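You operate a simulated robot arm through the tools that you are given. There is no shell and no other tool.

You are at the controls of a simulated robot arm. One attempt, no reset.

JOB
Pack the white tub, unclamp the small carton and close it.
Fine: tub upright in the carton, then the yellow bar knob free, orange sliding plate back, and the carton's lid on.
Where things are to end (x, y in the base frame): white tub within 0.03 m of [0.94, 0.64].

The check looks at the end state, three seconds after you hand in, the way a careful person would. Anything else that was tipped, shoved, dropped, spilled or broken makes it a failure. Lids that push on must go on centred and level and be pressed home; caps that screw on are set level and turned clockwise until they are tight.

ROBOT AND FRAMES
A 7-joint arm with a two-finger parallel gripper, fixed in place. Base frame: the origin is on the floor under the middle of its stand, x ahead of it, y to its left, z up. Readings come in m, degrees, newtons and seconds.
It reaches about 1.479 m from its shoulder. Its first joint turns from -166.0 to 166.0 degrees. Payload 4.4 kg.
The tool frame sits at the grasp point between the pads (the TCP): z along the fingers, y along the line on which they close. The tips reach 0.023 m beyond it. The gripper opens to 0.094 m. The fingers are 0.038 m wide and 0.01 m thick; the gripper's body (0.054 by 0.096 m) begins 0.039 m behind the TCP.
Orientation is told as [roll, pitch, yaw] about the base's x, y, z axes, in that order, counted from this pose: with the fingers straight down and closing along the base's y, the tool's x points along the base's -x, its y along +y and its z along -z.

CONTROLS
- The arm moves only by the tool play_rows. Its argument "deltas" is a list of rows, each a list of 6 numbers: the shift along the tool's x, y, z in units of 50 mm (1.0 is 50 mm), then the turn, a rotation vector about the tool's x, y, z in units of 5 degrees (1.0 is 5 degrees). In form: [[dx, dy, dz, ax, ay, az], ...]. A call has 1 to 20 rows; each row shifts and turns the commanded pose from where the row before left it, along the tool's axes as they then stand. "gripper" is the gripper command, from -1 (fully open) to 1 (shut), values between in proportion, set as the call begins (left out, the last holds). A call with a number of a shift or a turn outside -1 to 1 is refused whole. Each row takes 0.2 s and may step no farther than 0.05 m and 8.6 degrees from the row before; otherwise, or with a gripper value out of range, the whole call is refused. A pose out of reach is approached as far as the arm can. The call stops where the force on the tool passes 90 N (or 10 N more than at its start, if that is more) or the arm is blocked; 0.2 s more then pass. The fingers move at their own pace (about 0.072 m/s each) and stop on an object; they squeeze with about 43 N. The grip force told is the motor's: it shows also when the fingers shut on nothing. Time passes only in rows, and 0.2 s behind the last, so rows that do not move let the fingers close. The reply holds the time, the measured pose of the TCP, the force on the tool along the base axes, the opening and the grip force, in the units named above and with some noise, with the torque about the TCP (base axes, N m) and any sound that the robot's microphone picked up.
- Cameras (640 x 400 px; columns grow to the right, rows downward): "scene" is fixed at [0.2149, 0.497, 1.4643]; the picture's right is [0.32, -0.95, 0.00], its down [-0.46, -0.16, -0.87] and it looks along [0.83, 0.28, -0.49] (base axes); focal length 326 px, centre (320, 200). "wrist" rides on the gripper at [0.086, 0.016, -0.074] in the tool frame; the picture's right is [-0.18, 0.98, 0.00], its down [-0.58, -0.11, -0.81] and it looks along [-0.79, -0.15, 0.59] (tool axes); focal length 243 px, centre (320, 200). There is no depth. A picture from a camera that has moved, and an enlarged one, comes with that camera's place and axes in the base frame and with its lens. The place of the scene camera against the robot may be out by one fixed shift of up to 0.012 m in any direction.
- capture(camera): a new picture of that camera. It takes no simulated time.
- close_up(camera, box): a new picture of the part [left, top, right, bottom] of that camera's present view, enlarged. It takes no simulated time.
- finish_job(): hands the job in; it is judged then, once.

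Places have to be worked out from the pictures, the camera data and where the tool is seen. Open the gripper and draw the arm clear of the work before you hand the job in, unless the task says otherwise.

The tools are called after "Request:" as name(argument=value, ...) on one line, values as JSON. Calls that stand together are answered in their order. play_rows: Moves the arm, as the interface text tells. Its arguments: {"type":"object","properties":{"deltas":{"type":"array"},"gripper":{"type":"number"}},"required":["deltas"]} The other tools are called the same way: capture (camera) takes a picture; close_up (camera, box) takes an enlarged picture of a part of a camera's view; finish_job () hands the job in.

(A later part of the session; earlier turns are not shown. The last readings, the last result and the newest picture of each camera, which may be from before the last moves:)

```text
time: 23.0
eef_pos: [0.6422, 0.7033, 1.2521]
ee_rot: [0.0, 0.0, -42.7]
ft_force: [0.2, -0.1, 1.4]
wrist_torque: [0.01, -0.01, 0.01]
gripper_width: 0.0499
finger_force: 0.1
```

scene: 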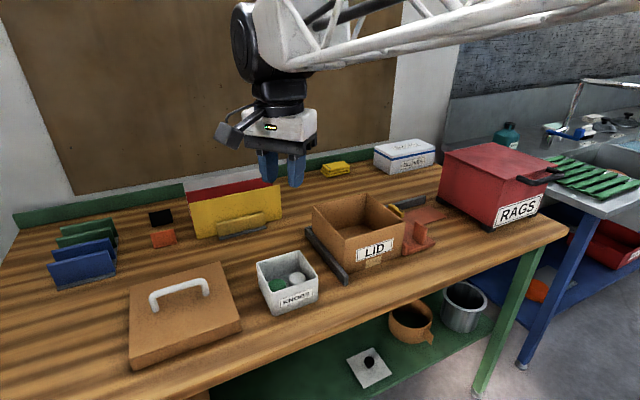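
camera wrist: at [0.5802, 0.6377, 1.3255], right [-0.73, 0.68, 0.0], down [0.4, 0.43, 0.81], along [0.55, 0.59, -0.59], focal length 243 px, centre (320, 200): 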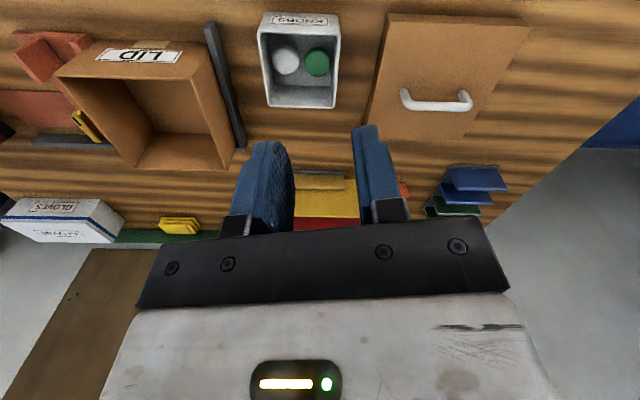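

Now moving above the tub centre, stopping with the tips well above the rim.

Request:
play_rows(deltas=[[0, 0, 0, 0, 0, 0.44], [-0.102, 0.356, 0.8, 0, 0, 0], [-0.102, 0.356, 0.8, 0, 0, 0], [-0.102, 0.356, 0.8, 0, 0, 0], [-0.102, 0.356, 0.8, 0, 0, 0], [-0.102, 0.356, 0.8, 0, 0, 0], [0, 0, 0, 0, 0, 0]])

Request:
capture(camera="wrist")

Request:
close_up(camera="wrist", box=[160, 0, 480, 200])

```text
time: 24.6
eef_pos: [0.7226, 0.747, 1.0509]
ee_rot: [-0.1, 0.0, -44.7]
ft_force: [-0.3, -0.3, -0.6]
wrist_torque: [0.0, -0.03, 0.01]
gripper_width: 0.0498
finger_force: 0.0
```

```text
taken
camera wrist: at [0.6712, 0.8181, 1.1247], right [0.82, 0.57, 0.0], down [0.34, -0.49, 0.81], along [0.46, -0.66, -0.59], focal length 243 px, centre (320, 200)
```

wrist: 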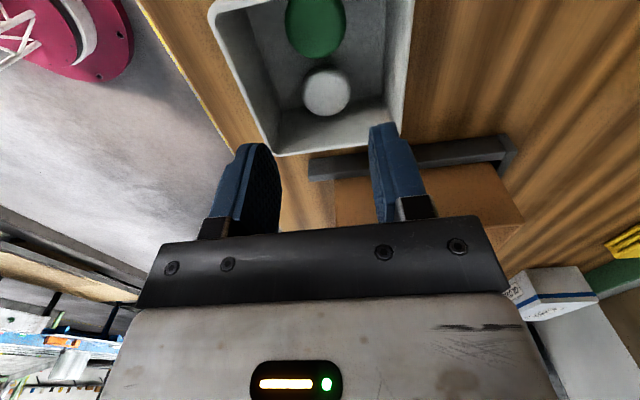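

```text
2.00 times, centred on (320, 100) of wrist
camera zoom: at [0.6712, 0.8181, 1.1247], right [0.82, 0.57, 0.0], down [0.34, -0.49, 0.81], along [0.46, -0.66, -0.59], focal length 485 px, centre (320, 400)
```

zoom: 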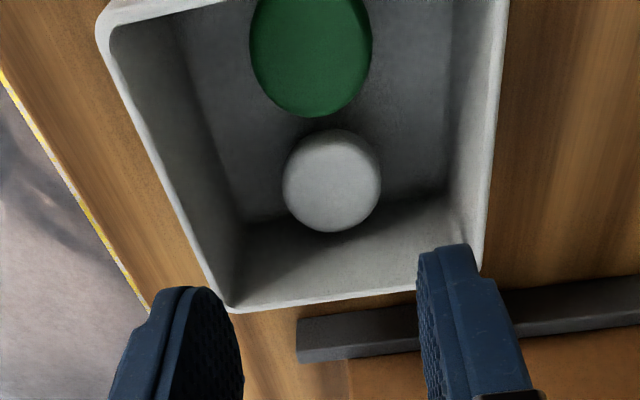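

I'm centred within about 2 mm. I'll descend inside the tub in two stages, pausing to look when the tips reach rim height.

Request:
play_rows(deltas=[[0.04, 0.03, 0.5, 0, 0, 0], [0, 0, 0.5, 0, 0, 0], [0, 0, 0, 0, 0, 0]])

Request:
capture(camera="wrist")

Request:
close_up(camera="scene", box=[230, 200, 340, 310])

```text
time: 25.4
eef_pos: [0.7214, 0.7494, 1.0019]
ee_rot: [0.0, 0.0, -44.7]
ft_force: [0.3, -0.4, -0.9]
wrist_torque: [-0.04, -0.05, 0.0]
gripper_width: 0.0501
finger_force: 0.2
```

```text
taken
camera wrist: at [0.6715, 0.8203, 1.075], right [0.82, 0.57, 0.0], down [0.34, -0.49, 0.81], along [0.46, -0.66, -0.59], focal length 243 px, centre (320, 200)
```

wrist: 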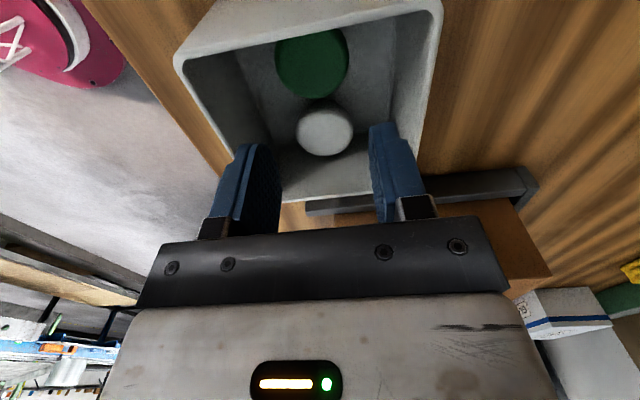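

```text
3.64 times, centred on (285, 255) of scene
camera zoom: at [0.2149, 0.497, 1.4643], right [0.32, -0.95, 0.0], down [-0.46, -0.16, -0.87], along [0.83, 0.28, -0.49], focal length 1187 px, centre (447, 0)
```

zoom: 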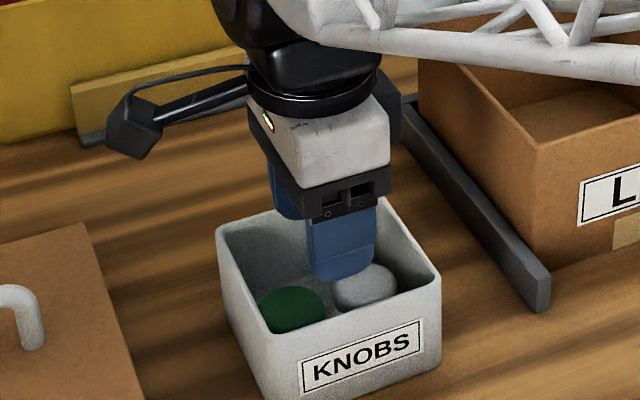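

Both fingers are inside the rim outline. I'll descend to z≈0.948.

Request:
play_rows(deltas=[[0, 0, 0.4, 0, 0, 0], [0, 0, 0.4, 0, 0, 0], [0, 0, 0.28, 0, 0, 0], [0, 0, 0, 0, 0, 0]])

Request:
close_up(camera="wrist", box=[160, 0, 480, 200])

Request:
close_up(camera="scene", box=[230, 200, 340, 310])

```text
time: 26.4
eef_pos: [0.7221, 0.7522, 0.9477]
ee_rot: [0.0, 0.0, -44.6]
ft_force: [0.4, -0.5, -0.4]
wrist_torque: [0.0, 0.02, -0.03]
gripper_width: 0.0496
finger_force: 0.1
```

```text
2.00 times, centred on (320, 100) of wrist
camera zoom: at [0.6718, 0.8222, 1.0207], right [0.82, 0.57, 0.0], down [0.34, -0.49, 0.81], along [0.46, -0.66, -0.59], focal length 485 px, centre (320, 400)
```

zoom: 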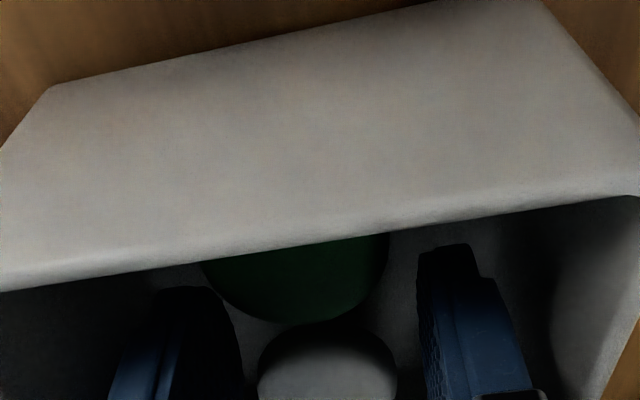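

```text
3.64 times, centred on (285, 255) of scene
camera zoom: at [0.2149, 0.497, 1.4643], right [0.32, -0.95, 0.0], down [-0.46, -0.16, -0.87], along [0.83, 0.28, -0.49], focal length 1187 px, centre (447, 0)
```

zoom: 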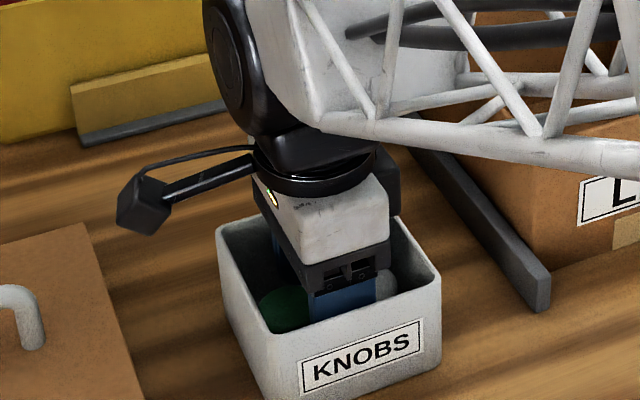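

No contact so far. Opening the fingers outward against the inner walls.

Request:
play_rows(deltas=[[0, 0, 0, 0, 0, 0], [0, 0, 0, 0, 0, 0], [0, 0, 0, 0, 0, 0], [0, 0, 0, 0, 0, 0]], gripper=-1)

Request:
close_up(camera="scene", box=[230, 200, 340, 310])

```text
time: 27.4
eef_pos: [0.7218, 0.7511, 0.9461]
ee_rot: [0.0, 0.0, -44.7]
ft_force: [-0.2, 0.4, -2.2]
wrist_torque: [0.04, 0.01, 0.02]
gripper_width: 0.0749
finger_force: 0.2
```

```text
3.64 times, centred on (285, 255) of scene
camera zoom: at [0.2149, 0.497, 1.4643], right [0.32, -0.95, 0.0], down [-0.46, -0.16, -0.87], along [0.83, 0.28, -0.49], focal length 1187 px, centre (447, 0)
```

zoom: 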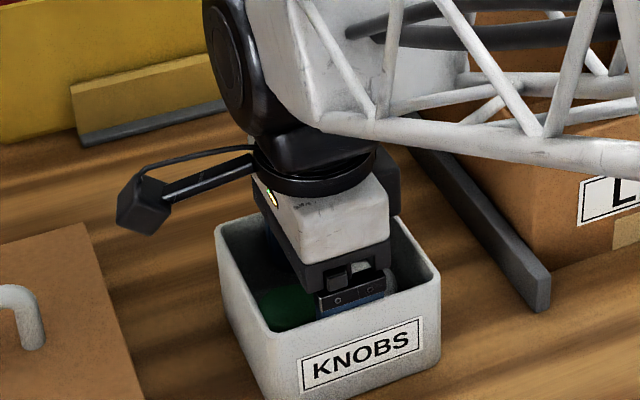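

The fingers stopped at 0.0749 m against the walls as predicted. Test-lifting by 4 mm.

Request:
play_rows(deltas=[[0, 0, -0.04, 0, 0, 0], [0, 0, -0.04, 0, 0, 0], [0, 0, 0, 0, 0, 0]])

Request:
close_up(camera="scene", box=[230, 200, 340, 310])

```text
time: 28.2
eef_pos: [0.7211, 0.7508, 0.9513]
ee_rot: [0.0, -0.1, -44.7]
ft_force: [-0.8, -0.3, -1.5]
wrist_torque: [-0.01, 0.0, 0.0]
gripper_width: 0.0752
finger_force: 0.0
```

```text
3.64 times, centred on (285, 255) of scene
camera zoom: at [0.2149, 0.497, 1.4643], right [0.32, -0.95, 0.0], down [-0.46, -0.16, -0.87], along [0.83, 0.28, -0.49], focal length 1187 px, centre (447, 0)
```

zoom: 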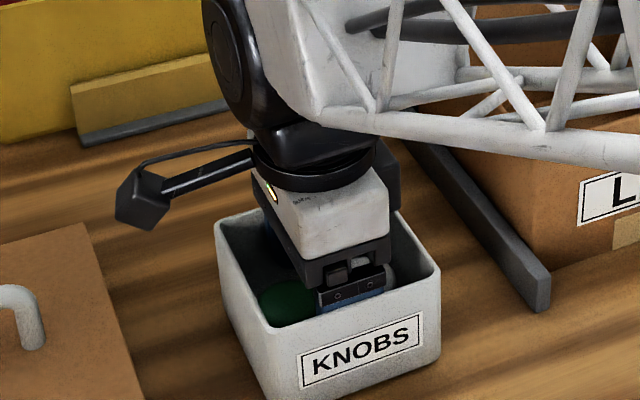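

The label appears to have risen by about 3 px, and the load is about −1.5 N, so the tub seems to be following and is light. I'll lift another 12 mm and check.

Request:
play_rows(deltas=[[0, 0, -0.08, 0, 0, 0], [0, 0, -0.08, 0, 0, 0], [0, 0, -0.08, 0, 0, 0], [0, 0, 0, 0, 0, 0]])

Request:
close_up(camera="scene", box=[230, 200, 340, 310])

```text
time: 29.2
eef_pos: [0.7209, 0.7496, 0.9633]
ee_rot: [-0.1, 0.0, -44.7]
ft_force: [-0.2, 0.2, -1.4]
wrist_torque: [0.0, 0.0, -0.01]
gripper_width: 0.0749
finger_force: 0.1
```

```text
3.64 times, centred on (285, 255) of scene
camera zoom: at [0.2149, 0.497, 1.4643], right [0.32, -0.95, 0.0], down [-0.46, -0.16, -0.87], along [0.83, 0.28, -0.49], focal length 1187 px, centre (447, 0)
```

zoom: 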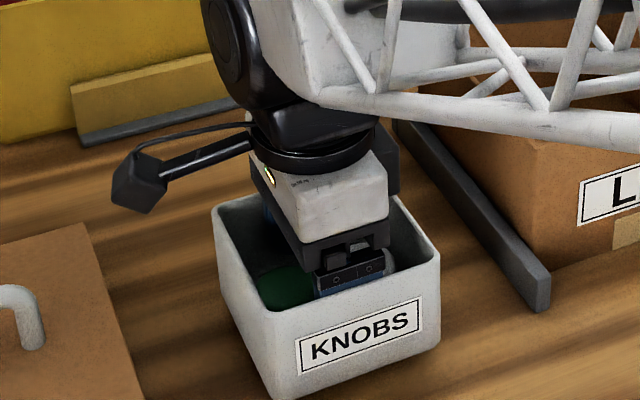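

The tub is up about 15 mm, level, with a load of only 1.5 N, so the inside grip works. I'll lift gently to clear the carton rim.

Request:
play_rows(deltas=[[0, 0, -0.1, 0, 0, 0], [0, 0, -0.2, 0, 0, 0], [0, 0, -0.3, 0, 0, 0], [0, 0, -0.3, 0, 0, 0], [0, 0, -0.3, 0, 0, 0], [0, 0, -0.3, 0, 0, 0], [0, 0, -0.3, 0, 0, 0], [0, 0, -0.3, 0, 0, 0], [0, 0, -0.3, 0, 0, 0], [0, 0, -0.2, 0, 0, 0], [0, 0, -0.1, 0, 0, 0], [0, 0, 0, 0, 0, 0]])

Request:
capture(camera="scene")

Request:
capture(camera="wrist")

```text
time: 31.8
eef_pos: [0.7218, 0.7507, 1.0985]
ee_rot: [0.0, 0.0, -44.6]
ft_force: [-0.1, 0.9, -1.5]
wrist_torque: [0.01, 0.02, -0.02]
gripper_width: 0.0751
finger_force: 0.2
```

```text
taken
```

scene: 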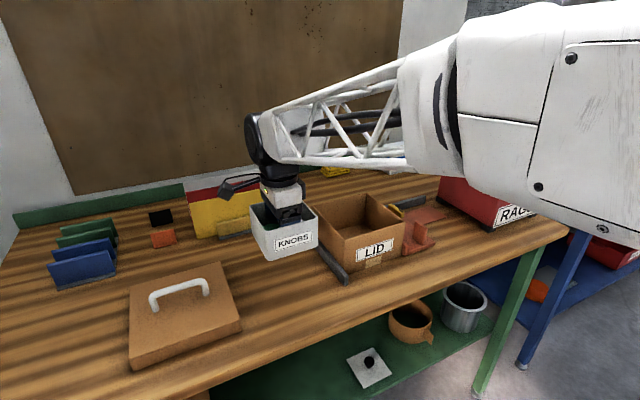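

```text
taken
camera wrist: at [0.6709, 0.8218, 1.1722], right [0.82, 0.57, 0.0], down [0.34, -0.49, 0.81], along [0.46, -0.66, -0.59], focal length 243 px, centre (320, 200)
```

wrist: 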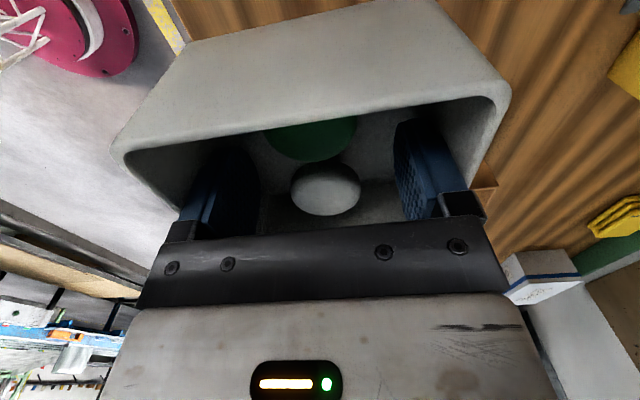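

The tub hangs level with both knobs inside and its bottom at z≈1.06. I'll carry it smoothly over the carton centre.

Request:
play_rows(deltas=[[-0.1, 0.03, 0, 0, 0, 0], [-0.2, 0.065, 0, 0, 0, 0], [-0.35, 0.11, 0, 0, 0, 0], [-0.4, 0.127, 0, 0, 0, 0], [-0.45, 0.143, 0, 0, 0, 0], [-0.45, 0.143, 0, 0, 0, 0], [-0.45, 0.143, 0, 0, 0, 0], [-0.45, 0.143, 0, 0, 0, 0], [-0.45, 0.143, 0, 0, 0, 0], [-0.45, 0.143, 0, 0, 0, 0], [-0.35, 0.11, 0, 0, 0, 0], [-0.3, 0.095, 0, 0, 0, 0], [-0.18, 0.057, 0, 0, 0, 0], [0, 0, 0, 0, 0, 0]])

Request:
capture(camera="scene")

Request:
capture(camera="wrist")

```text
time: 34.8
eef_pos: [0.9357, 0.6417, 1.0976]
ee_rot: [-0.1, 0.0, -44.8]
ft_force: [-0.3, -0.7, -1.3]
wrist_torque: [0.02, -0.02, 0.0]
gripper_width: 0.075
finger_force: 0.0
```

```text
taken
```

scene: 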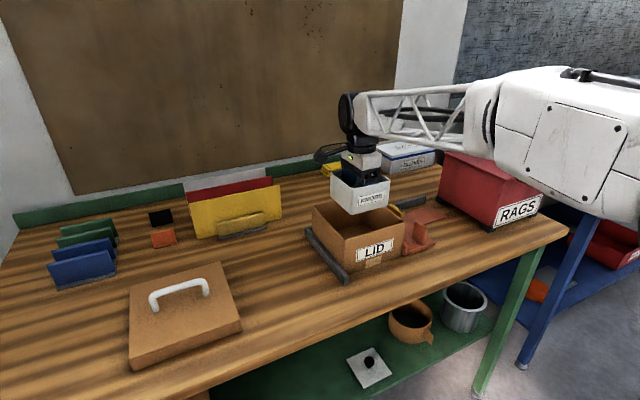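

```text
taken
camera wrist: at [0.885, 0.7123, 1.1717], right [0.82, 0.57, 0.0], down [0.34, -0.49, 0.81], along [0.46, -0.66, -0.59], focal length 243 px, centre (320, 200)
```

wrist: 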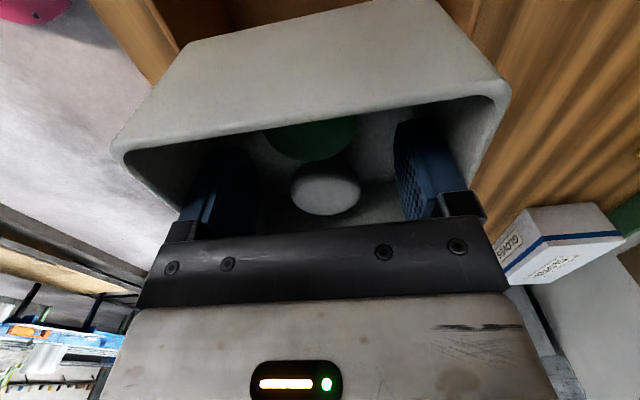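

I'll check the alignment of the tub over the carton in a zoom.

Request:
close_up(camera="scene", box=[295, 150, 425, 290])

```text
2.86 times, centred on (360, 220) of scene
camera zoom: at [0.2149, 0.497, 1.4643], right [0.32, -0.95, 0.0], down [-0.46, -0.16, -0.87], along [0.83, 0.28, -0.49], focal length 933 px, centre (206, 143)
```

zoom: 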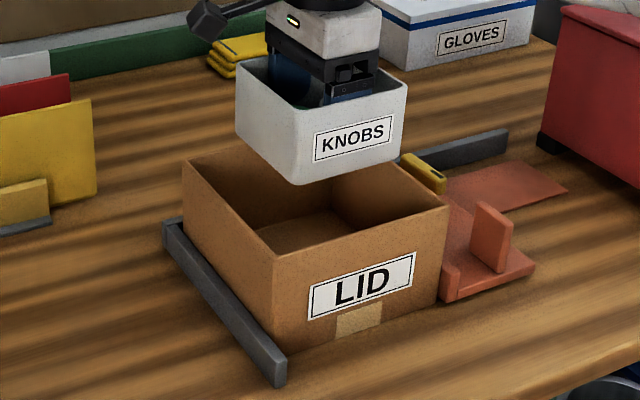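

Before lowering, I want to be sure the boom-mounted camera box won't touch the carton rim, so I'll check its lowest point.

Request:
close_up(camera="scene", box=[300, 130, 400, 210])

```text
5.00 times, centred on (350, 170) of scene
camera zoom: at [0.2149, 0.497, 1.4643], right [0.32, -0.95, 0.0], down [-0.46, -0.16, -0.87], along [0.83, 0.28, -0.49], focal length 1633 px, centre (170, 350)
```

zoom: 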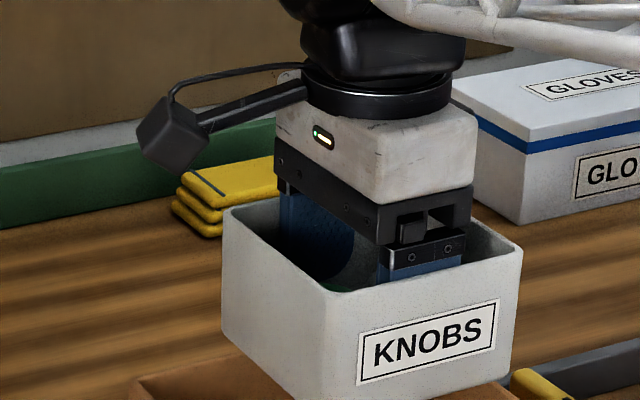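

The camera box's lowest point would come within about 3 mm of the rim. I'll shift the tub 10 mm towards the fence side, still well inside tolerance, so the box passes outside the wall, then lower slowly.

Request:
play_rows(deltas=[[0.2, 0, 0, 0, 0, 0], [0, 0, 0.2, 0, 0, 0], [0, 0, 0.3, 0, 0, 0], [0, 0, 0.3, 0, 0, 0], [0, 0, 0.3, 0, 0, 0], [0, 0, 0.3, 0, 0, 0], [0, 0, 0.3, 0, 0, 0], [0, 0, 0.3, 0, 0, 0], [0, 0, 0.2, 0, 0, 0], [0, 0, 0, 0, 0, 0]])

Request:
close_up(camera="scene", box=[295, 150, 425, 290])

Request:
capture(camera="wrist")

```text
time: 37.0
eef_pos: [0.9283, 0.648, 0.9876]
ee_rot: [0.0, 0.0, -44.7]
ft_force: [0.4, 0.3, -1.0]
wrist_torque: [0.01, 0.0, 0.01]
gripper_width: 0.0751
finger_force: 0.0
```

```text
2.86 times, centred on (360, 220) of scene
camera zoom: at [0.2149, 0.497, 1.4643], right [0.32, -0.95, 0.0], down [-0.46, -0.16, -0.87], along [0.83, 0.28, -0.49], focal length 933 px, centre (206, 143)
```

zoom: 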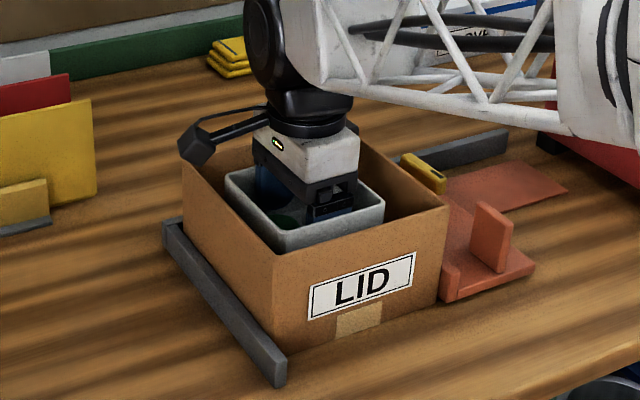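

```text
taken
camera wrist: at [0.8764, 0.7189, 1.0606], right [0.82, 0.57, 0.0], down [0.34, -0.49, 0.81], along [0.46, -0.66, -0.59], focal length 243 px, centre (320, 200)
```

wrist: 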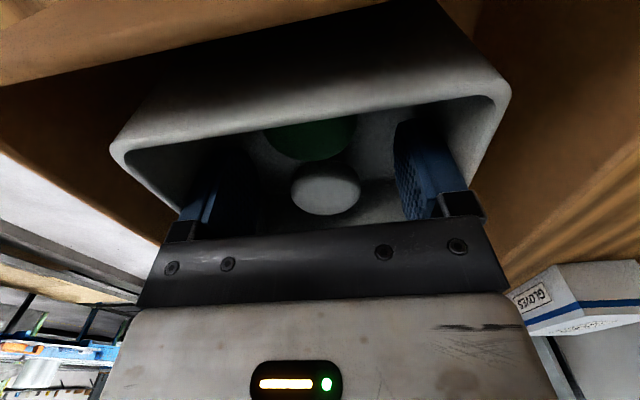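

The tub is inside the carton, clear on all sides. I'll lower most of the remaining way.

Request:
play_rows(deltas=[[0, 0, 0.2, 0, 0, 0], [0, 0, 0.2, 0, 0, 0], [0, 0, 0.15, 0, 0, 0], [0, 0, 0.08, 0, 0, 0], [0, 0, 0, 0, 0, 0]])

Request:
close_up(camera="scene", box=[295, 150, 425, 290])

```text
time: 38.2
eef_pos: [0.9278, 0.6477, 0.9563]
ee_rot: [0.0, 0.0, -44.7]
ft_force: [-0.5, 0.1, -1.3]
wrist_torque: [0.03, -0.02, 0.02]
gripper_width: 0.0749
finger_force: 0.1
```

```text
2.86 times, centred on (360, 220) of scene
camera zoom: at [0.2149, 0.497, 1.4643], right [0.32, -0.95, 0.0], down [-0.46, -0.16, -0.87], along [0.83, 0.28, -0.49], focal length 933 px, centre (206, 143)
```

zoom: 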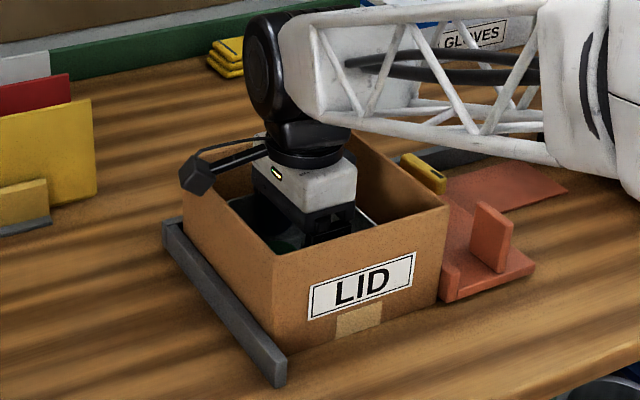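

Still hanging at −1.3 N. I'll lower in 2 mm steps, watching for the floor contact.

Request:
play_rows(deltas=[[0, 0, 0.04, 0, 0, 0], [0, 0, 0.04, 0, 0, 0], [0, 0, 0, 0, 0, 0]])

```text
time: 39.0
eef_pos: [0.9278, 0.6482, 0.9528]
ee_rot: [0.0, 0.0, -44.7]
ft_force: [-0.1, -0.3, -1.1]
wrist_torque: [-0.01, -0.03, -0.01]
gripper_width: 0.0751
finger_force: 0.0
```

Request:
play_rows(deltas=[[0, 0, 0.04, 0, 0, 0], [0, 0, 0, 0, 0, 0]])

```text
time: 39.6
eef_pos: [0.9287, 0.6482, 0.9536]
ee_rot: [0.0, 0.0, -44.8]
ft_force: [-1.1, 3.2, 12.8]
wrist_torque: [-0.06, -0.02, 0.01]
gripper_width: 0.0749
finger_force: 0.0
```

Floor contact at +12.8 N. I'll ease up 1 mm and bring the fingers in to ~52 mm, still clear of the knobs, to release.

Request:
play_rows(deltas=[[0, 0, -0.02, 0, 0, 0], [0, 0, 0, 0, 0, 0]])

Request:
play_rows(deltas=[[0, 0, 0, 0, 0, 0], [0, 0, 0, 0, 0, 0], [0, 0, 0, 0, 0, 0]], gripper=-0.12)

Request:
capture(camera="wrist")

```text
time: 40.2
eef_pos: [0.9279, 0.6474, 0.9536]
ee_rot: [0.1, 0.0, -44.6]
ft_force: [1.8, 3.2, 10.2]
wrist_torque: [-0.01, 0.01, -0.02]
gripper_width: 0.0746
finger_force: 0.1
```

```text
time: 41.0
eef_pos: [0.9282, 0.6483, 0.9516]
ee_rot: [-0.1, 0.0, -44.7]
ft_force: [0.0, 0.5, 0.5]
wrist_torque: [-0.01, 0.0, -0.04]
gripper_width: 0.0527
finger_force: 0.1
```

```text
taken
camera wrist: at [0.877, 0.7189, 1.0254], right [0.82, 0.57, 0.0], down [0.34, -0.49, 0.81], along [0.46, -0.66, -0.59], focal length 243 px, centre (320, 200)
```

wrist: 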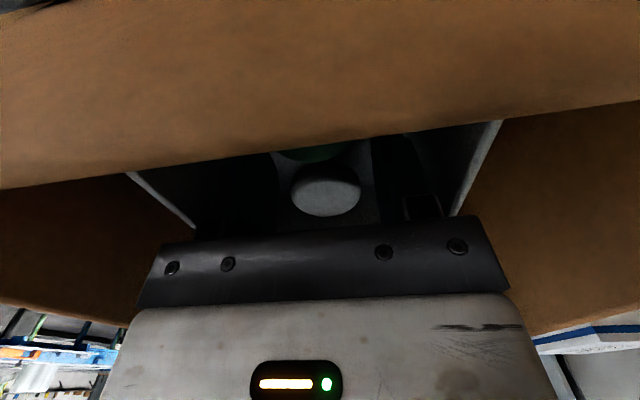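

The tub is released and the force is near zero. Raising straight out, slowly at first.

Request:
play_rows(deltas=[[0, 0, -0.15, 0, 0, 0], [0, 0, -0.3, 0, 0, 0], [0, 0, -0.5, 0, 0, 0], [0, 0, -0.6, 0, 0, 0], [0, 0, -0.8, 0, 0, 0], [0, 0, -0.8, 0, 0, 0], [0, 0, -0.8, 0, 0, 0], [0, 0, 0, 0, 0, 0]])

Request:
close_up(camera="scene", box=[290, 170, 460, 290])

Request:
capture(camera="wrist")

```text
time: 42.8
eef_pos: [0.9287, 0.6479, 1.1498]
ee_rot: [-0.1, 0.0, -44.6]
ft_force: [0.4, -0.1, -0.2]
wrist_torque: [-0.03, 0.0, -0.02]
gripper_width: 0.0526
finger_force: 0.1
```

```text
3.33 times, centred on (375, 230) of scene
camera zoom: at [0.2149, 0.497, 1.4643], right [0.32, -0.95, 0.0], down [-0.46, -0.16, -0.87], along [0.83, 0.28, -0.49], focal length 1088 px, centre (137, 100)
```

zoom: 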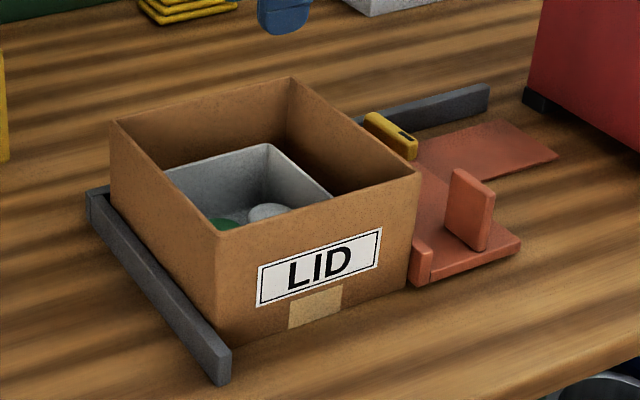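

```text
taken
camera wrist: at [0.8781, 0.7185, 1.2231], right [0.82, 0.57, 0.0], down [0.34, -0.49, 0.81], along [0.46, -0.66, -0.59], focal length 243 px, centre (320, 200)
```

wrist: 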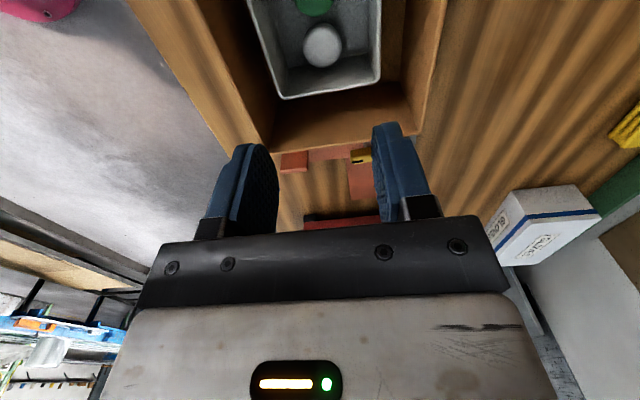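

The tub sits upright in the carton with both knobs still inside. Next is the clamp: I'll move towards it along the carton axis to view the yellow bar and orange plate from above.

Request:
play_rows(deltas=[[-0.6, 0, -0.1, 0, 0, 0], [-0.6, 0, -0.1, 0, 0, 0], [-0.6, 0, 0, 0, 0, 0], [-0.4, 0, 0, 0, 0, 0], [0, 0, 0, 0, 0, 0]])

Request:
capture(camera="wrist")

Request:
close_up(camera="wrist", box=[220, 0, 460, 150])

```text
time: 44.0
eef_pos: [1.0064, 0.5698, 1.1585]
ee_rot: [0.0, -0.1, -44.7]
ft_force: [0.5, -0.3, 0.3]
wrist_torque: [0.03, 0.02, -0.01]
gripper_width: 0.0525
finger_force: 0.0
```

```text
taken
camera wrist: at [0.9561, 0.6409, 1.2325], right [0.82, 0.57, 0.0], down [0.34, -0.49, 0.81], along [0.46, -0.66, -0.59], focal length 243 px, centre (320, 200)
```

wrist: 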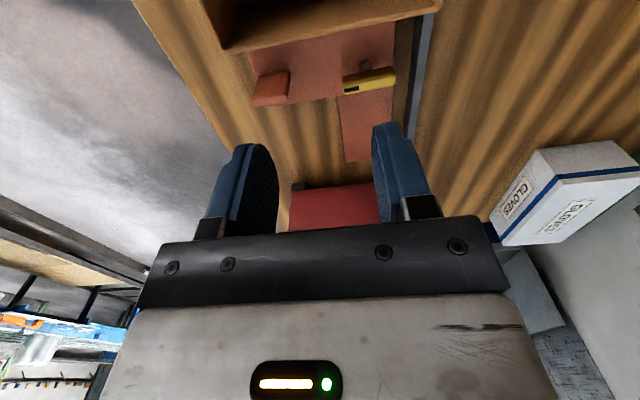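

```text
2.67 times, centred on (340, 75) of wrist
camera zoom: at [0.9561, 0.6409, 1.2325], right [0.82, 0.57, 0.0], down [0.34, -0.49, 0.81], along [0.46, -0.66, -0.59], focal length 647 px, centre (267, 533)
```

zoom: 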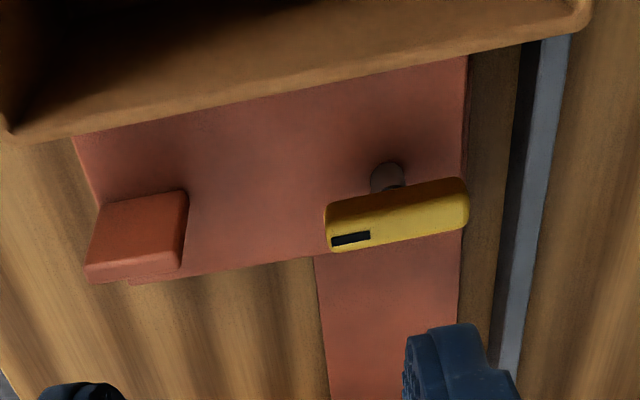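

The clamp is now clear. An orange plate with a fin slides along a rail, and a yellow bar knob (about 55 mm long, lying along +x+y) sits on a stud near (1.082,0.557) with its top at z≈0.968. I'll rotate to yaw +45° so the fingers can straddle the bar, and take a front view.

Request:
play_rows(deltas=[[0, 0, 0, 0, 0, -1], [0, 0, 0, 0, 0, -1], [0, 0, 0, 0, 0, -1], [0, 0, 0, 0, 0, -1], [0, 0, 0, 0, 0, -1], [0, 0, 0, 0, 0, -1], [0, 0, 0, 0, 0, -1], [0, 0, 0, 0, 0, -1], [0, 0, 0, 0, 0, -1], [0, 0, 0, 0, 0, -1], [0, 0, 0, 0, 0, -1], [0, 0, 0, 0, 0, -1], [0, 0, 0, 0, 0, -1], [0, 0, 0, 0, 0, -1], [0, 0, 0, 0, 0, -1], [0, 0, 0, 0, 0, -1], [0, 0, 0, 0, 0, -1], [0, 0, 0, 0, 0, -1], [0, 0, 0, 0, 0, 0]], gripper=0.0)

Request:
capture(camera="wrist")

Request:
close_up(camera="wrist", box=[200, 0, 440, 150])

```text
time: 48.0
eef_pos: [1.0057, 0.5705, 1.1598]
ee_rot: [0.0, -0.1, 45.3]
ft_force: [-1.3, 0.3, -0.1]
wrist_torque: [0.0, 0.02, -0.02]
gripper_width: 0.047
finger_force: 0.1
```

```text
taken
camera wrist: at [0.9327, 0.5189, 1.2328], right [-0.57, 0.82, 0.0], down [0.49, 0.34, 0.81], along [0.66, 0.46, -0.59], focal length 243 px, centre (320, 200)
```

wrist: 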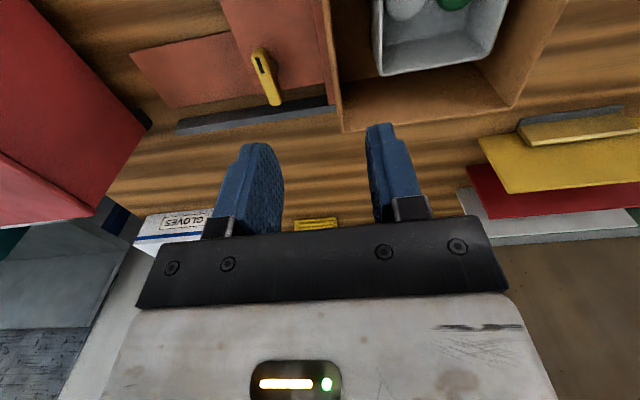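

```text
2.67 times, centred on (320, 75) of wrist
camera zoom: at [0.9327, 0.5189, 1.2328], right [-0.57, 0.82, 0.0], down [0.49, 0.34, 0.81], along [0.66, 0.46, -0.59], focal length 647 px, centre (320, 533)
```

zoom: 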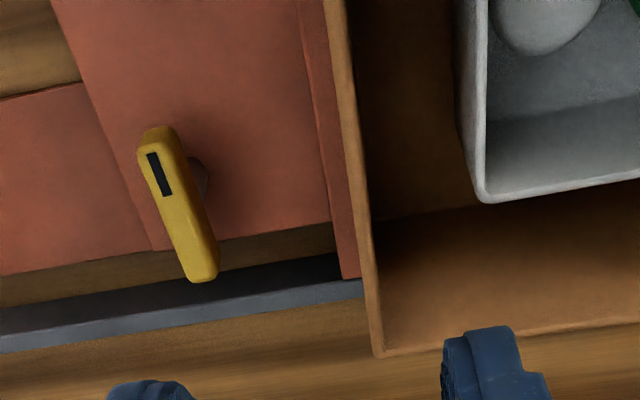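

The view shows the plate's flange along the carton side, with the bar at about 46–48° and its centre near (1.080,0.5535). I'll move above the bar and descend to z≈1.06 for a finer look.

Request:
play_rows(deltas=[[-0.27, -0.43, 0.3, 0, 0, 0], [-0.27, -0.43, 0.6, 0, 0, 0], [-0.27, -0.43, 0.7, 0, 0, 0], [0, 0, 0.4, 0, 0, 0], [0, 0, 0, 0, 0, 0]])

Request:
capture(camera="wrist")

Request:
close_up(camera="wrist", box=[220, 40, 420, 165])

Request:
close_up(camera="scene", box=[340, 130, 460, 250])

```text
time: 49.2
eef_pos: [1.08, 0.5543, 1.0594]
ee_rot: [0.0, 0.0, 45.3]
ft_force: [0.3, -1.4, -0.1]
wrist_torque: [0.02, 0.03, -0.04]
gripper_width: 0.0469
finger_force: 0.0
```

```text
taken
camera wrist: at [1.0063, 0.5036, 1.1329], right [-0.57, 0.82, 0.0], down [0.49, 0.34, 0.81], along [0.66, 0.46, -0.59], focal length 243 px, centre (320, 200)
```

wrist: 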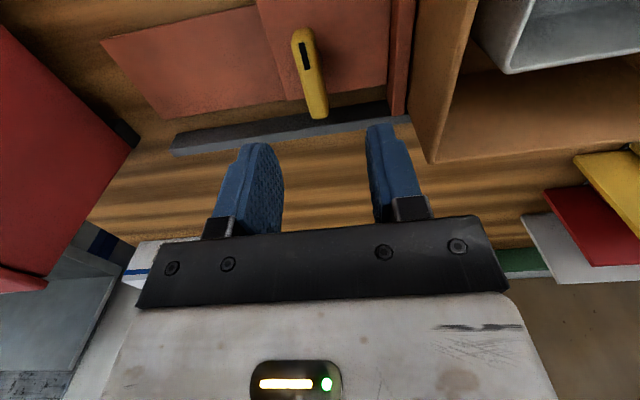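

```text
3.20 times, centred on (320, 102) of wrist
camera zoom: at [1.0063, 0.5036, 1.1329], right [-0.57, 0.82, 0.0], down [0.49, 0.34, 0.81], along [0.66, 0.46, -0.59], focal length 776 px, centre (320, 512)
```

zoom: 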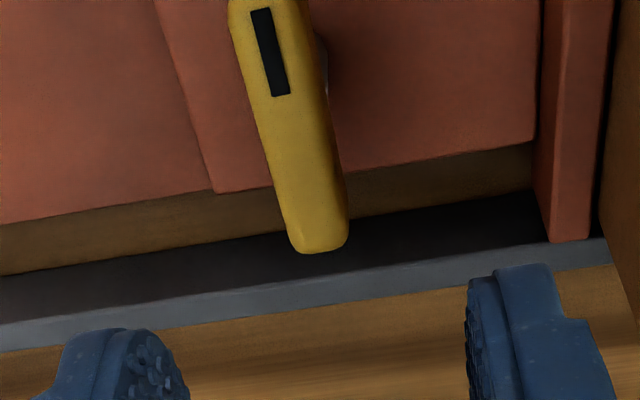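

```text
3.33 times, centred on (400, 190) of scene
camera zoom: at [0.2149, 0.497, 1.4643], right [0.32, -0.95, 0.0], down [-0.46, -0.16, -0.87], along [0.83, 0.28, -0.49], focal length 1088 px, centre (53, 233)
```

zoom: 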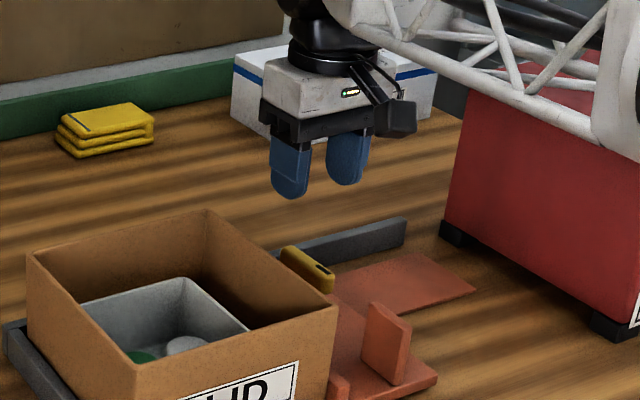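

The bar's centre lies about 5 mm to +e1 and 4 mm to −e2 of the TCP. I'll correct that and descend in two steps to straddle the bar.

Request:
play_rows(deltas=[[0.08, -0.1, 0.3, 0, 0, -0.15], [0, 0, 0.5, 0, 0, 0], [0, 0, 0.3, 0, 0, 0], [0, 0, 0, 0, 0, 0]])

Request:
capture(camera="wrist")

Request:
close_up(camera="wrist", box=[220, 60, 420, 185])

Request:
close_up(camera="scene", box=[360, 150, 450, 230])

```text
time: 50.2
eef_pos: [1.0807, 0.5488, 1.0044]
ee_rot: [-0.1, 0.0, 46.0]
ft_force: [-0.3, 0.8, -0.4]
wrist_torque: [0.0, 0.01, -0.02]
gripper_width: 0.0468
finger_force: 0.1
```

```text
taken
camera wrist: at [1.0085, 0.4966, 1.078], right [-0.58, 0.81, 0.0], down [0.48, 0.34, 0.81], along [0.66, 0.47, -0.59], focal length 243 px, centre (320, 200)
```

wrist: 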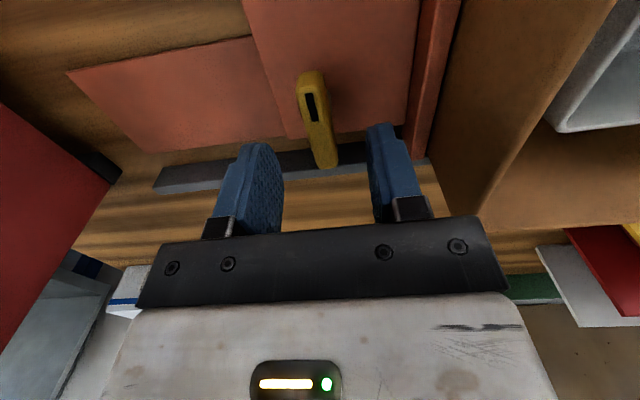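

```text
3.20 times, centred on (320, 122) of wrist
camera zoom: at [1.0085, 0.4966, 1.078], right [-0.58, 0.81, 0.0], down [0.48, 0.34, 0.81], along [0.66, 0.47, -0.59], focal length 776 px, centre (320, 448)
```

zoom: 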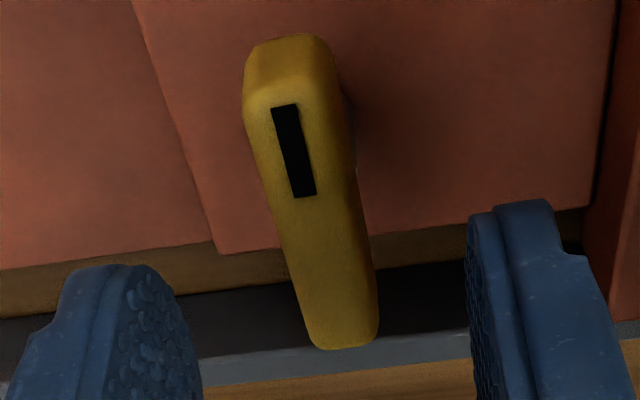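

```text
5.00 times, centred on (405, 190) of scene
camera zoom: at [0.2149, 0.497, 1.4643], right [0.32, -0.95, 0.0], down [-0.46, -0.16, -0.87], along [0.83, 0.28, -0.49], focal length 1633 px, centre (-105, 250)
```

zoom: 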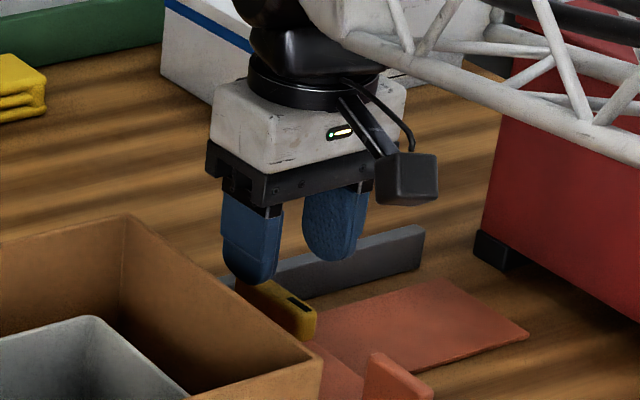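

The bar is centred between the fingers within about 1 mm. I'll descend to TCP z≈0.972 and close.

Request:
play_rows(deltas=[[0, 0, 0.35, 0, 0, 0], [0, 0, 0.3, 0, 0, 0], [0, 0, 0, 0, 0, 0]])

Request:
close_up(camera="wrist", box=[180, 80, 460, 255])

Request:
close_up(camera="scene", box=[360, 150, 450, 230])

```text
time: 51.0
eef_pos: [1.0805, 0.5469, 0.9712]
ee_rot: [0.0, 0.0, 46.0]
ft_force: [-0.9, -0.6, 0.1]
wrist_torque: [-0.03, 0.01, 0.0]
gripper_width: 0.0469
finger_force: 0.0
```

```text
2.29 times, centred on (320, 168) of wrist
camera zoom: at [1.0086, 0.4949, 1.0455], right [-0.58, 0.81, 0.0], down [0.48, 0.34, 0.81], along [0.66, 0.47, -0.59], focal length 555 px, centre (320, 274)
```

zoom: 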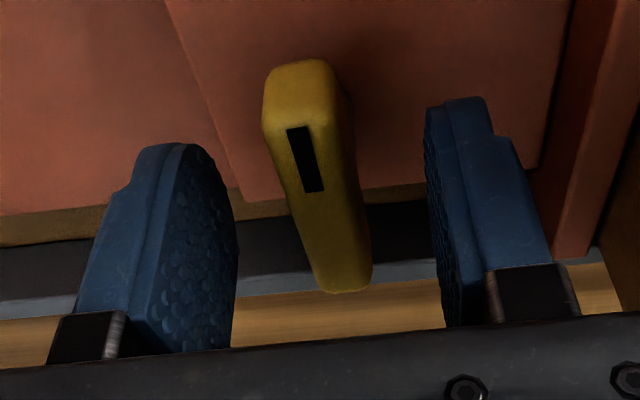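

```text
5.00 times, centred on (405, 190) of scene
camera zoom: at [0.2149, 0.497, 1.4643], right [0.32, -0.95, 0.0], down [-0.46, -0.16, -0.87], along [0.83, 0.28, -0.49], focal length 1633 px, centre (-105, 250)
```

zoom: 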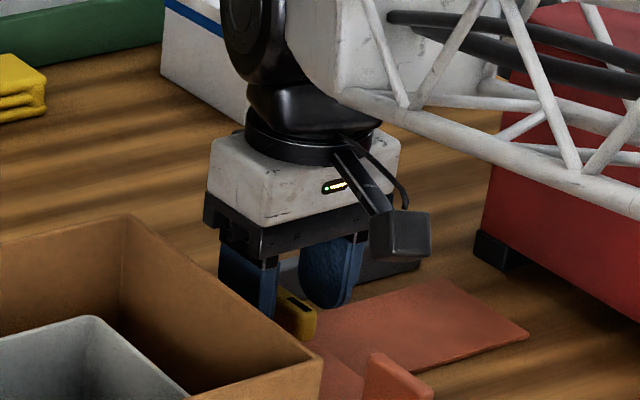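

Good: the bar stands between the pads, which reach around its lower edge. Closing on it.

Request:
play_rows(deltas=[[0, 0, 0, 0, 0, 0], [0, 0, 0, 0, 0, 0], [0, 0, 0, 0, 0, 0]], gripper=1)

Request:
close_up(camera="wrist", box=[180, 80, 460, 255])

```text
time: 51.8
eef_pos: [1.0809, 0.5471, 0.9728]
ee_rot: [0.0, 0.1, 45.9]
ft_force: [2.6, -1.5, -1.6]
wrist_torque: [0.54, -0.62, -0.06]
gripper_width: 0.0156
finger_force: 44.9
```

```text
2.29 times, centred on (320, 168) of wrist
camera zoom: at [1.0086, 0.4948, 1.0456], right [-0.58, 0.81, 0.0], down [0.48, 0.34, 0.81], along [0.66, 0.47, -0.59], focal length 555 px, centre (320, 274)
```

zoom: 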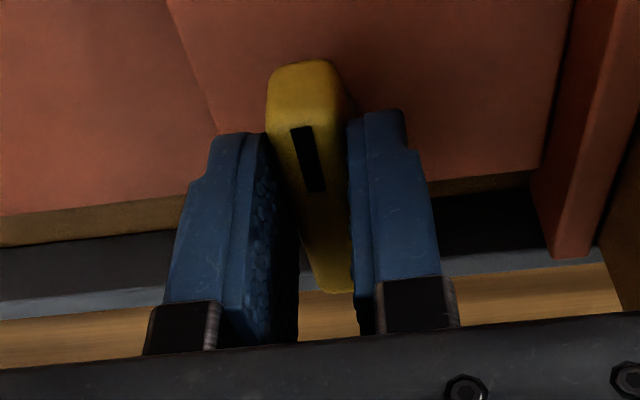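

The bar is gripped (15.6 mm wide). I'll turn it counterclockwise (the loosening direction seen from above) by 10° and watch the torque.

Request:
play_rows(deltas=[[0, 0, 0, 0, 0, -0.5], [0, 0, 0, 0, 0, -0.5], [0, 0, 0, 0, 0, -0.5], [0, 0, 0, 0, 0, -0.5], [0, 0, 0, 0, 0, 0]])

Request:
close_up(camera="wrist", box=[180, 80, 460, 255])

```text
time: 53.0
eef_pos: [1.0804, 0.5472, 0.9716]
ee_rot: [-0.1, 0.0, 56.0]
ft_force: [3.8, -19.5, 1.3]
wrist_torque: [-0.53, -0.1, -0.1]
gripper_width: 0.016
finger_force: 45.3
```

```text
2.29 times, centred on (320, 168) of wrist
camera zoom: at [1.0189, 0.4831, 1.0456], right [-0.71, 0.7, 0.0], down [0.41, 0.42, 0.81], along [0.57, 0.57, -0.59], focal length 555 px, centre (320, 274)
```

zoom: 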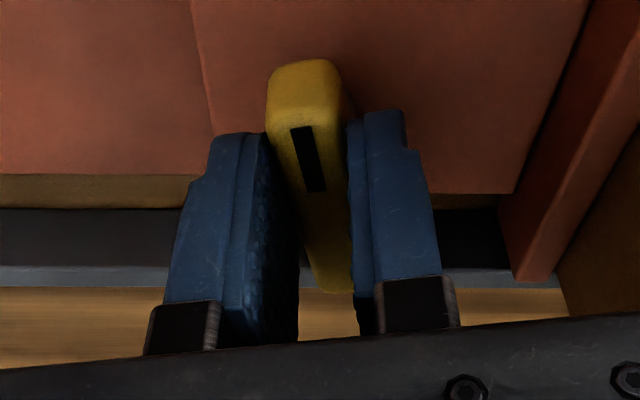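

The bar turns with the gripper at very low torque. The side force of −19.5 N in y shows that the TCP is slightly off the pivot, so I'll relieve it with a 0.6 mm shift towards −y and see how the force responds.

Request:
play_rows(deltas=[[0.01, -0.0067, 0, 0, 0, 0], [0, 0, 0, 0, 0, 0]])

```text
time: 53.6
eef_pos: [1.0814, 0.5485, 0.9719]
ee_rot: [0.0, 0.0, 56.1]
ft_force: [6.6, -15.0, -0.7]
wrist_torque: [0.0, -0.27, -0.11]
gripper_width: 0.0156
finger_force: 44.8
```

The response is about 7 N per mm, so this is a soft misalignment. I'll continue 10° more counterclockwise with a small shift in −y, and watch the trend.

Request:
play_rows(deltas=[[0.01, -0.007, 0, 0, 0, -0.5], [0.01, -0.007, 0, 0, 0, -0.5], [0, 0, 0, 0, 0, -0.5], [0, 0, 0, 0, 0, -0.5], [0, 0, 0, 0, 0, 0]])

Request:
close_up(camera="wrist", box=[180, 80, 460, 255])

```text
time: 54.8
eef_pos: [1.0817, 0.5463, 0.9719]
ee_rot: [0.1, -0.1, 65.9]
ft_force: [52.9, 18.1, -3.6]
wrist_torque: [0.43, -0.86, -0.4]
gripper_width: 0.016
finger_force: 44.8
```

```text
2.29 times, centred on (320, 168) of wrist
camera zoom: at [1.0312, 0.4722, 1.0456], right [-0.82, 0.57, 0.0], down [0.33, 0.49, 0.81], along [0.46, 0.66, -0.59], focal length 555 px, centre (320, 274)
```

zoom: 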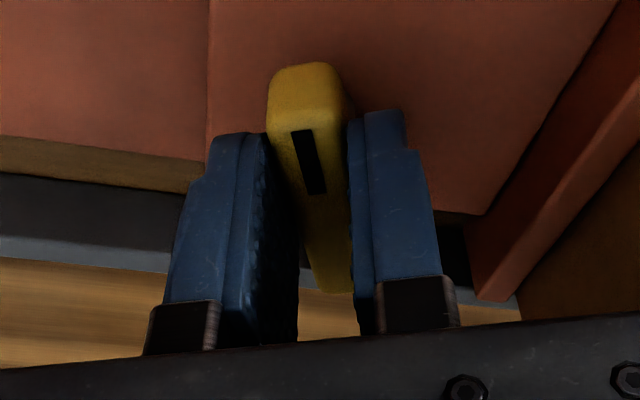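

The side force is now 53 N, so I'm off the pivot. I'll open to relax the bar, then look at where it sits to locate the true pivot.

Request:
play_rows(deltas=[[0, 0, 0, 0, 0, 0], [0, 0, 0, 0, 0, 0], [0, 0, 0, 0, 0, 0]], gripper=0.0)

Request:
capture(camera="wrist")

Request:
close_up(camera="wrist", box=[180, 80, 460, 255])

Request:
close_up(camera="scene", box=[360, 150, 450, 230])

```text
time: 55.6
eef_pos: [1.0811, 0.5462, 0.9716]
ee_rot: [0.0, 0.1, 65.9]
ft_force: [0.6, 0.5, -0.6]
wrist_torque: [0.01, -0.01, 0.0]
gripper_width: 0.0471
finger_force: 0.2
```

```text
taken
camera wrist: at [1.0305, 0.4722, 1.0455], right [-0.82, 0.57, 0.0], down [0.34, 0.49, 0.81], along [0.46, 0.66, -0.59], focal length 243 px, centre (320, 200)
```

wrist: 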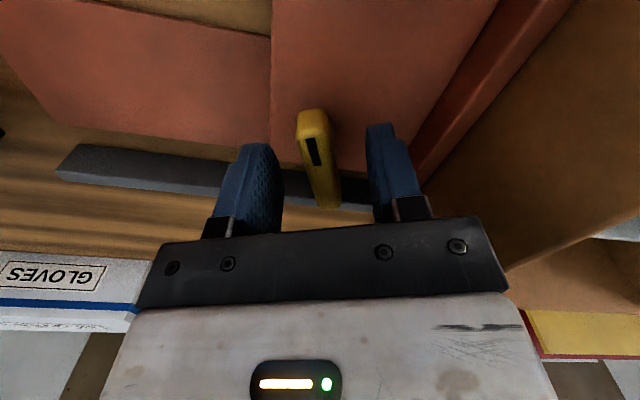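

```text
2.29 times, centred on (320, 168) of wrist
camera zoom: at [1.0305, 0.4722, 1.0455], right [-0.82, 0.57, 0.0], down [0.34, 0.49, 0.81], along [0.46, 0.66, -0.59], focal length 555 px, centre (320, 274)
```

zoom: 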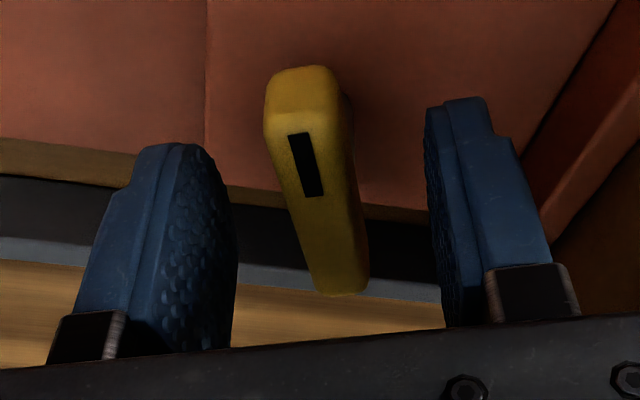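

```text
5.00 times, centred on (405, 190) of scene
camera zoom: at [0.2149, 0.497, 1.4643], right [0.32, -0.95, 0.0], down [-0.46, -0.16, -0.87], along [0.83, 0.28, -0.49], focal length 1633 px, centre (-105, 250)
```

zoom: 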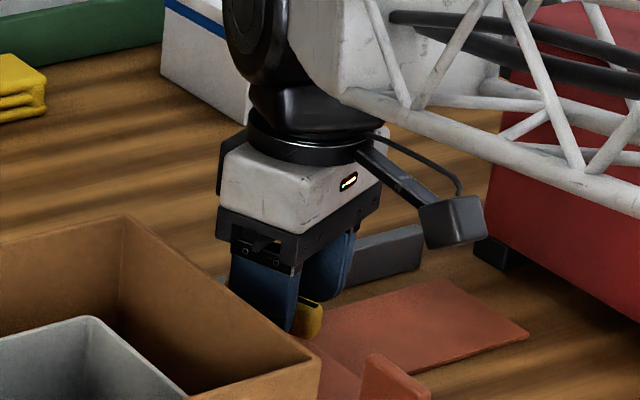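

The bar held its new angle, about 20° round, and sits at the same place in the tool frame, so the pivot is close to my original TCP. I'll undo the −y shift, regrip, and check the grip preload.

Request:
play_rows(deltas=[[-0.033, 0.015, 0, 0, 0, 0], [0, 0, 0, 0, 0, 0]])

Request:
play_rows(deltas=[[0, 0, 0, 0, 0, 0], [0, 0, 0, 0, 0, 0], [0, 0, 0, 0, 0, 0]], gripper=1)

Request:
play_rows(deltas=[[0, 0, 0, 0, 0, -0.5], [0, 0, 0, 0, 0, -0.5], [0, 0, 0, 0, 0, 0]])

```text
time: 56.2
eef_pos: [1.0809, 0.5485, 0.9718]
ee_rot: [0.1, 0.1, 66.1]
ft_force: [0.6, 0.1, 0.4]
wrist_torque: [0.0, 0.01, -0.02]
gripper_width: 0.0471
finger_force: 0.1
```

```text
time: 57.0
eef_pos: [1.0802, 0.5471, 0.9719]
ee_rot: [-0.1, -0.1, 65.9]
ft_force: [36.7, -3.6, -2.9]
wrist_torque: [0.79, -0.95, -0.33]
gripper_width: 0.016
finger_force: 44.7
```

```text
time: 57.9
eef_pos: [1.0822, 0.5459, 0.9716]
ee_rot: [-0.2, -0.1, 70.9]
ft_force: [23.7, 1.0, -8.2]
wrist_torque: [0.57, -0.36, -0.15]
gripper_width: 0.0158
finger_force: 44.6
stopped in row 3: the force on the tool passed its limit at 91 N (the readings are from after the stop); the commanded pose is now the measured one
```

On closing, the tool is pushed along −tool-y, so the bar isn't centred between the fingers. I'll null this force by stepping the TCP along the push direction while still gripping.

Request:
play_rows(deltas=[[-0.005, -0.02, 0, 0, 0, 0], [0, 0, 0, 0, 0, 0]])

Request:
play_rows(deltas=[[0, 0, 0, 0, 0, 0], [0, 0, 0, 0, 0, 0]])

```text
time: 58.5
eef_pos: [1.0827, 0.5464, 0.9717]
ee_rot: [-0.1, 0.0, 71.0]
ft_force: [-4.3, -9.5, -4.8]
wrist_torque: [0.32, 0.04, 0.04]
gripper_width: 0.0155
finger_force: 44.9
```

```text
time: 59.1
eef_pos: [1.0837, 0.5483, 0.9718]
ee_rot: [-0.1, -0.2, 71.1]
ft_force: [-11.1, -11.6, -4.8]
wrist_torque: [-0.82, 0.49, 0.03]
gripper_width: 0.0158
finger_force: 45.0
```

The stiffness is about 30 N/mm, so I'm within half a mm of neutral now. I'll make a tiny trim and then turn 5° more.

Request:
play_rows(deltas=[[0.008, 0.004, 0, 0, 0, 0], [0, 0, 0, 0, 0, 0]])

Request:
play_rows(deltas=[[0, 0, 0, 0, 0, -0.33], [0, 0, 0, 0, 0, -0.33], [0, 0, 0, 0, 0, -0.33], [0, 0, 0, 0, 0, 0]])

```text
time: 59.7
eef_pos: [1.0826, 0.5472, 0.9725]
ee_rot: [-0.2, 0.0, 71.1]
ft_force: [1.4, -1.2, -7.3]
wrist_torque: [-0.94, 0.38, -0.05]
gripper_width: 0.016
finger_force: 45.3
```

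```text
time: 60.7
eef_pos: [1.0828, 0.5473, 0.9725]
ee_rot: [-0.2, -0.1, 75.9]
ft_force: [21.6, 1.3, -12.0]
wrist_torque: [0.46, -0.3, -0.17]
gripper_width: 0.0158
finger_force: 45.0
```

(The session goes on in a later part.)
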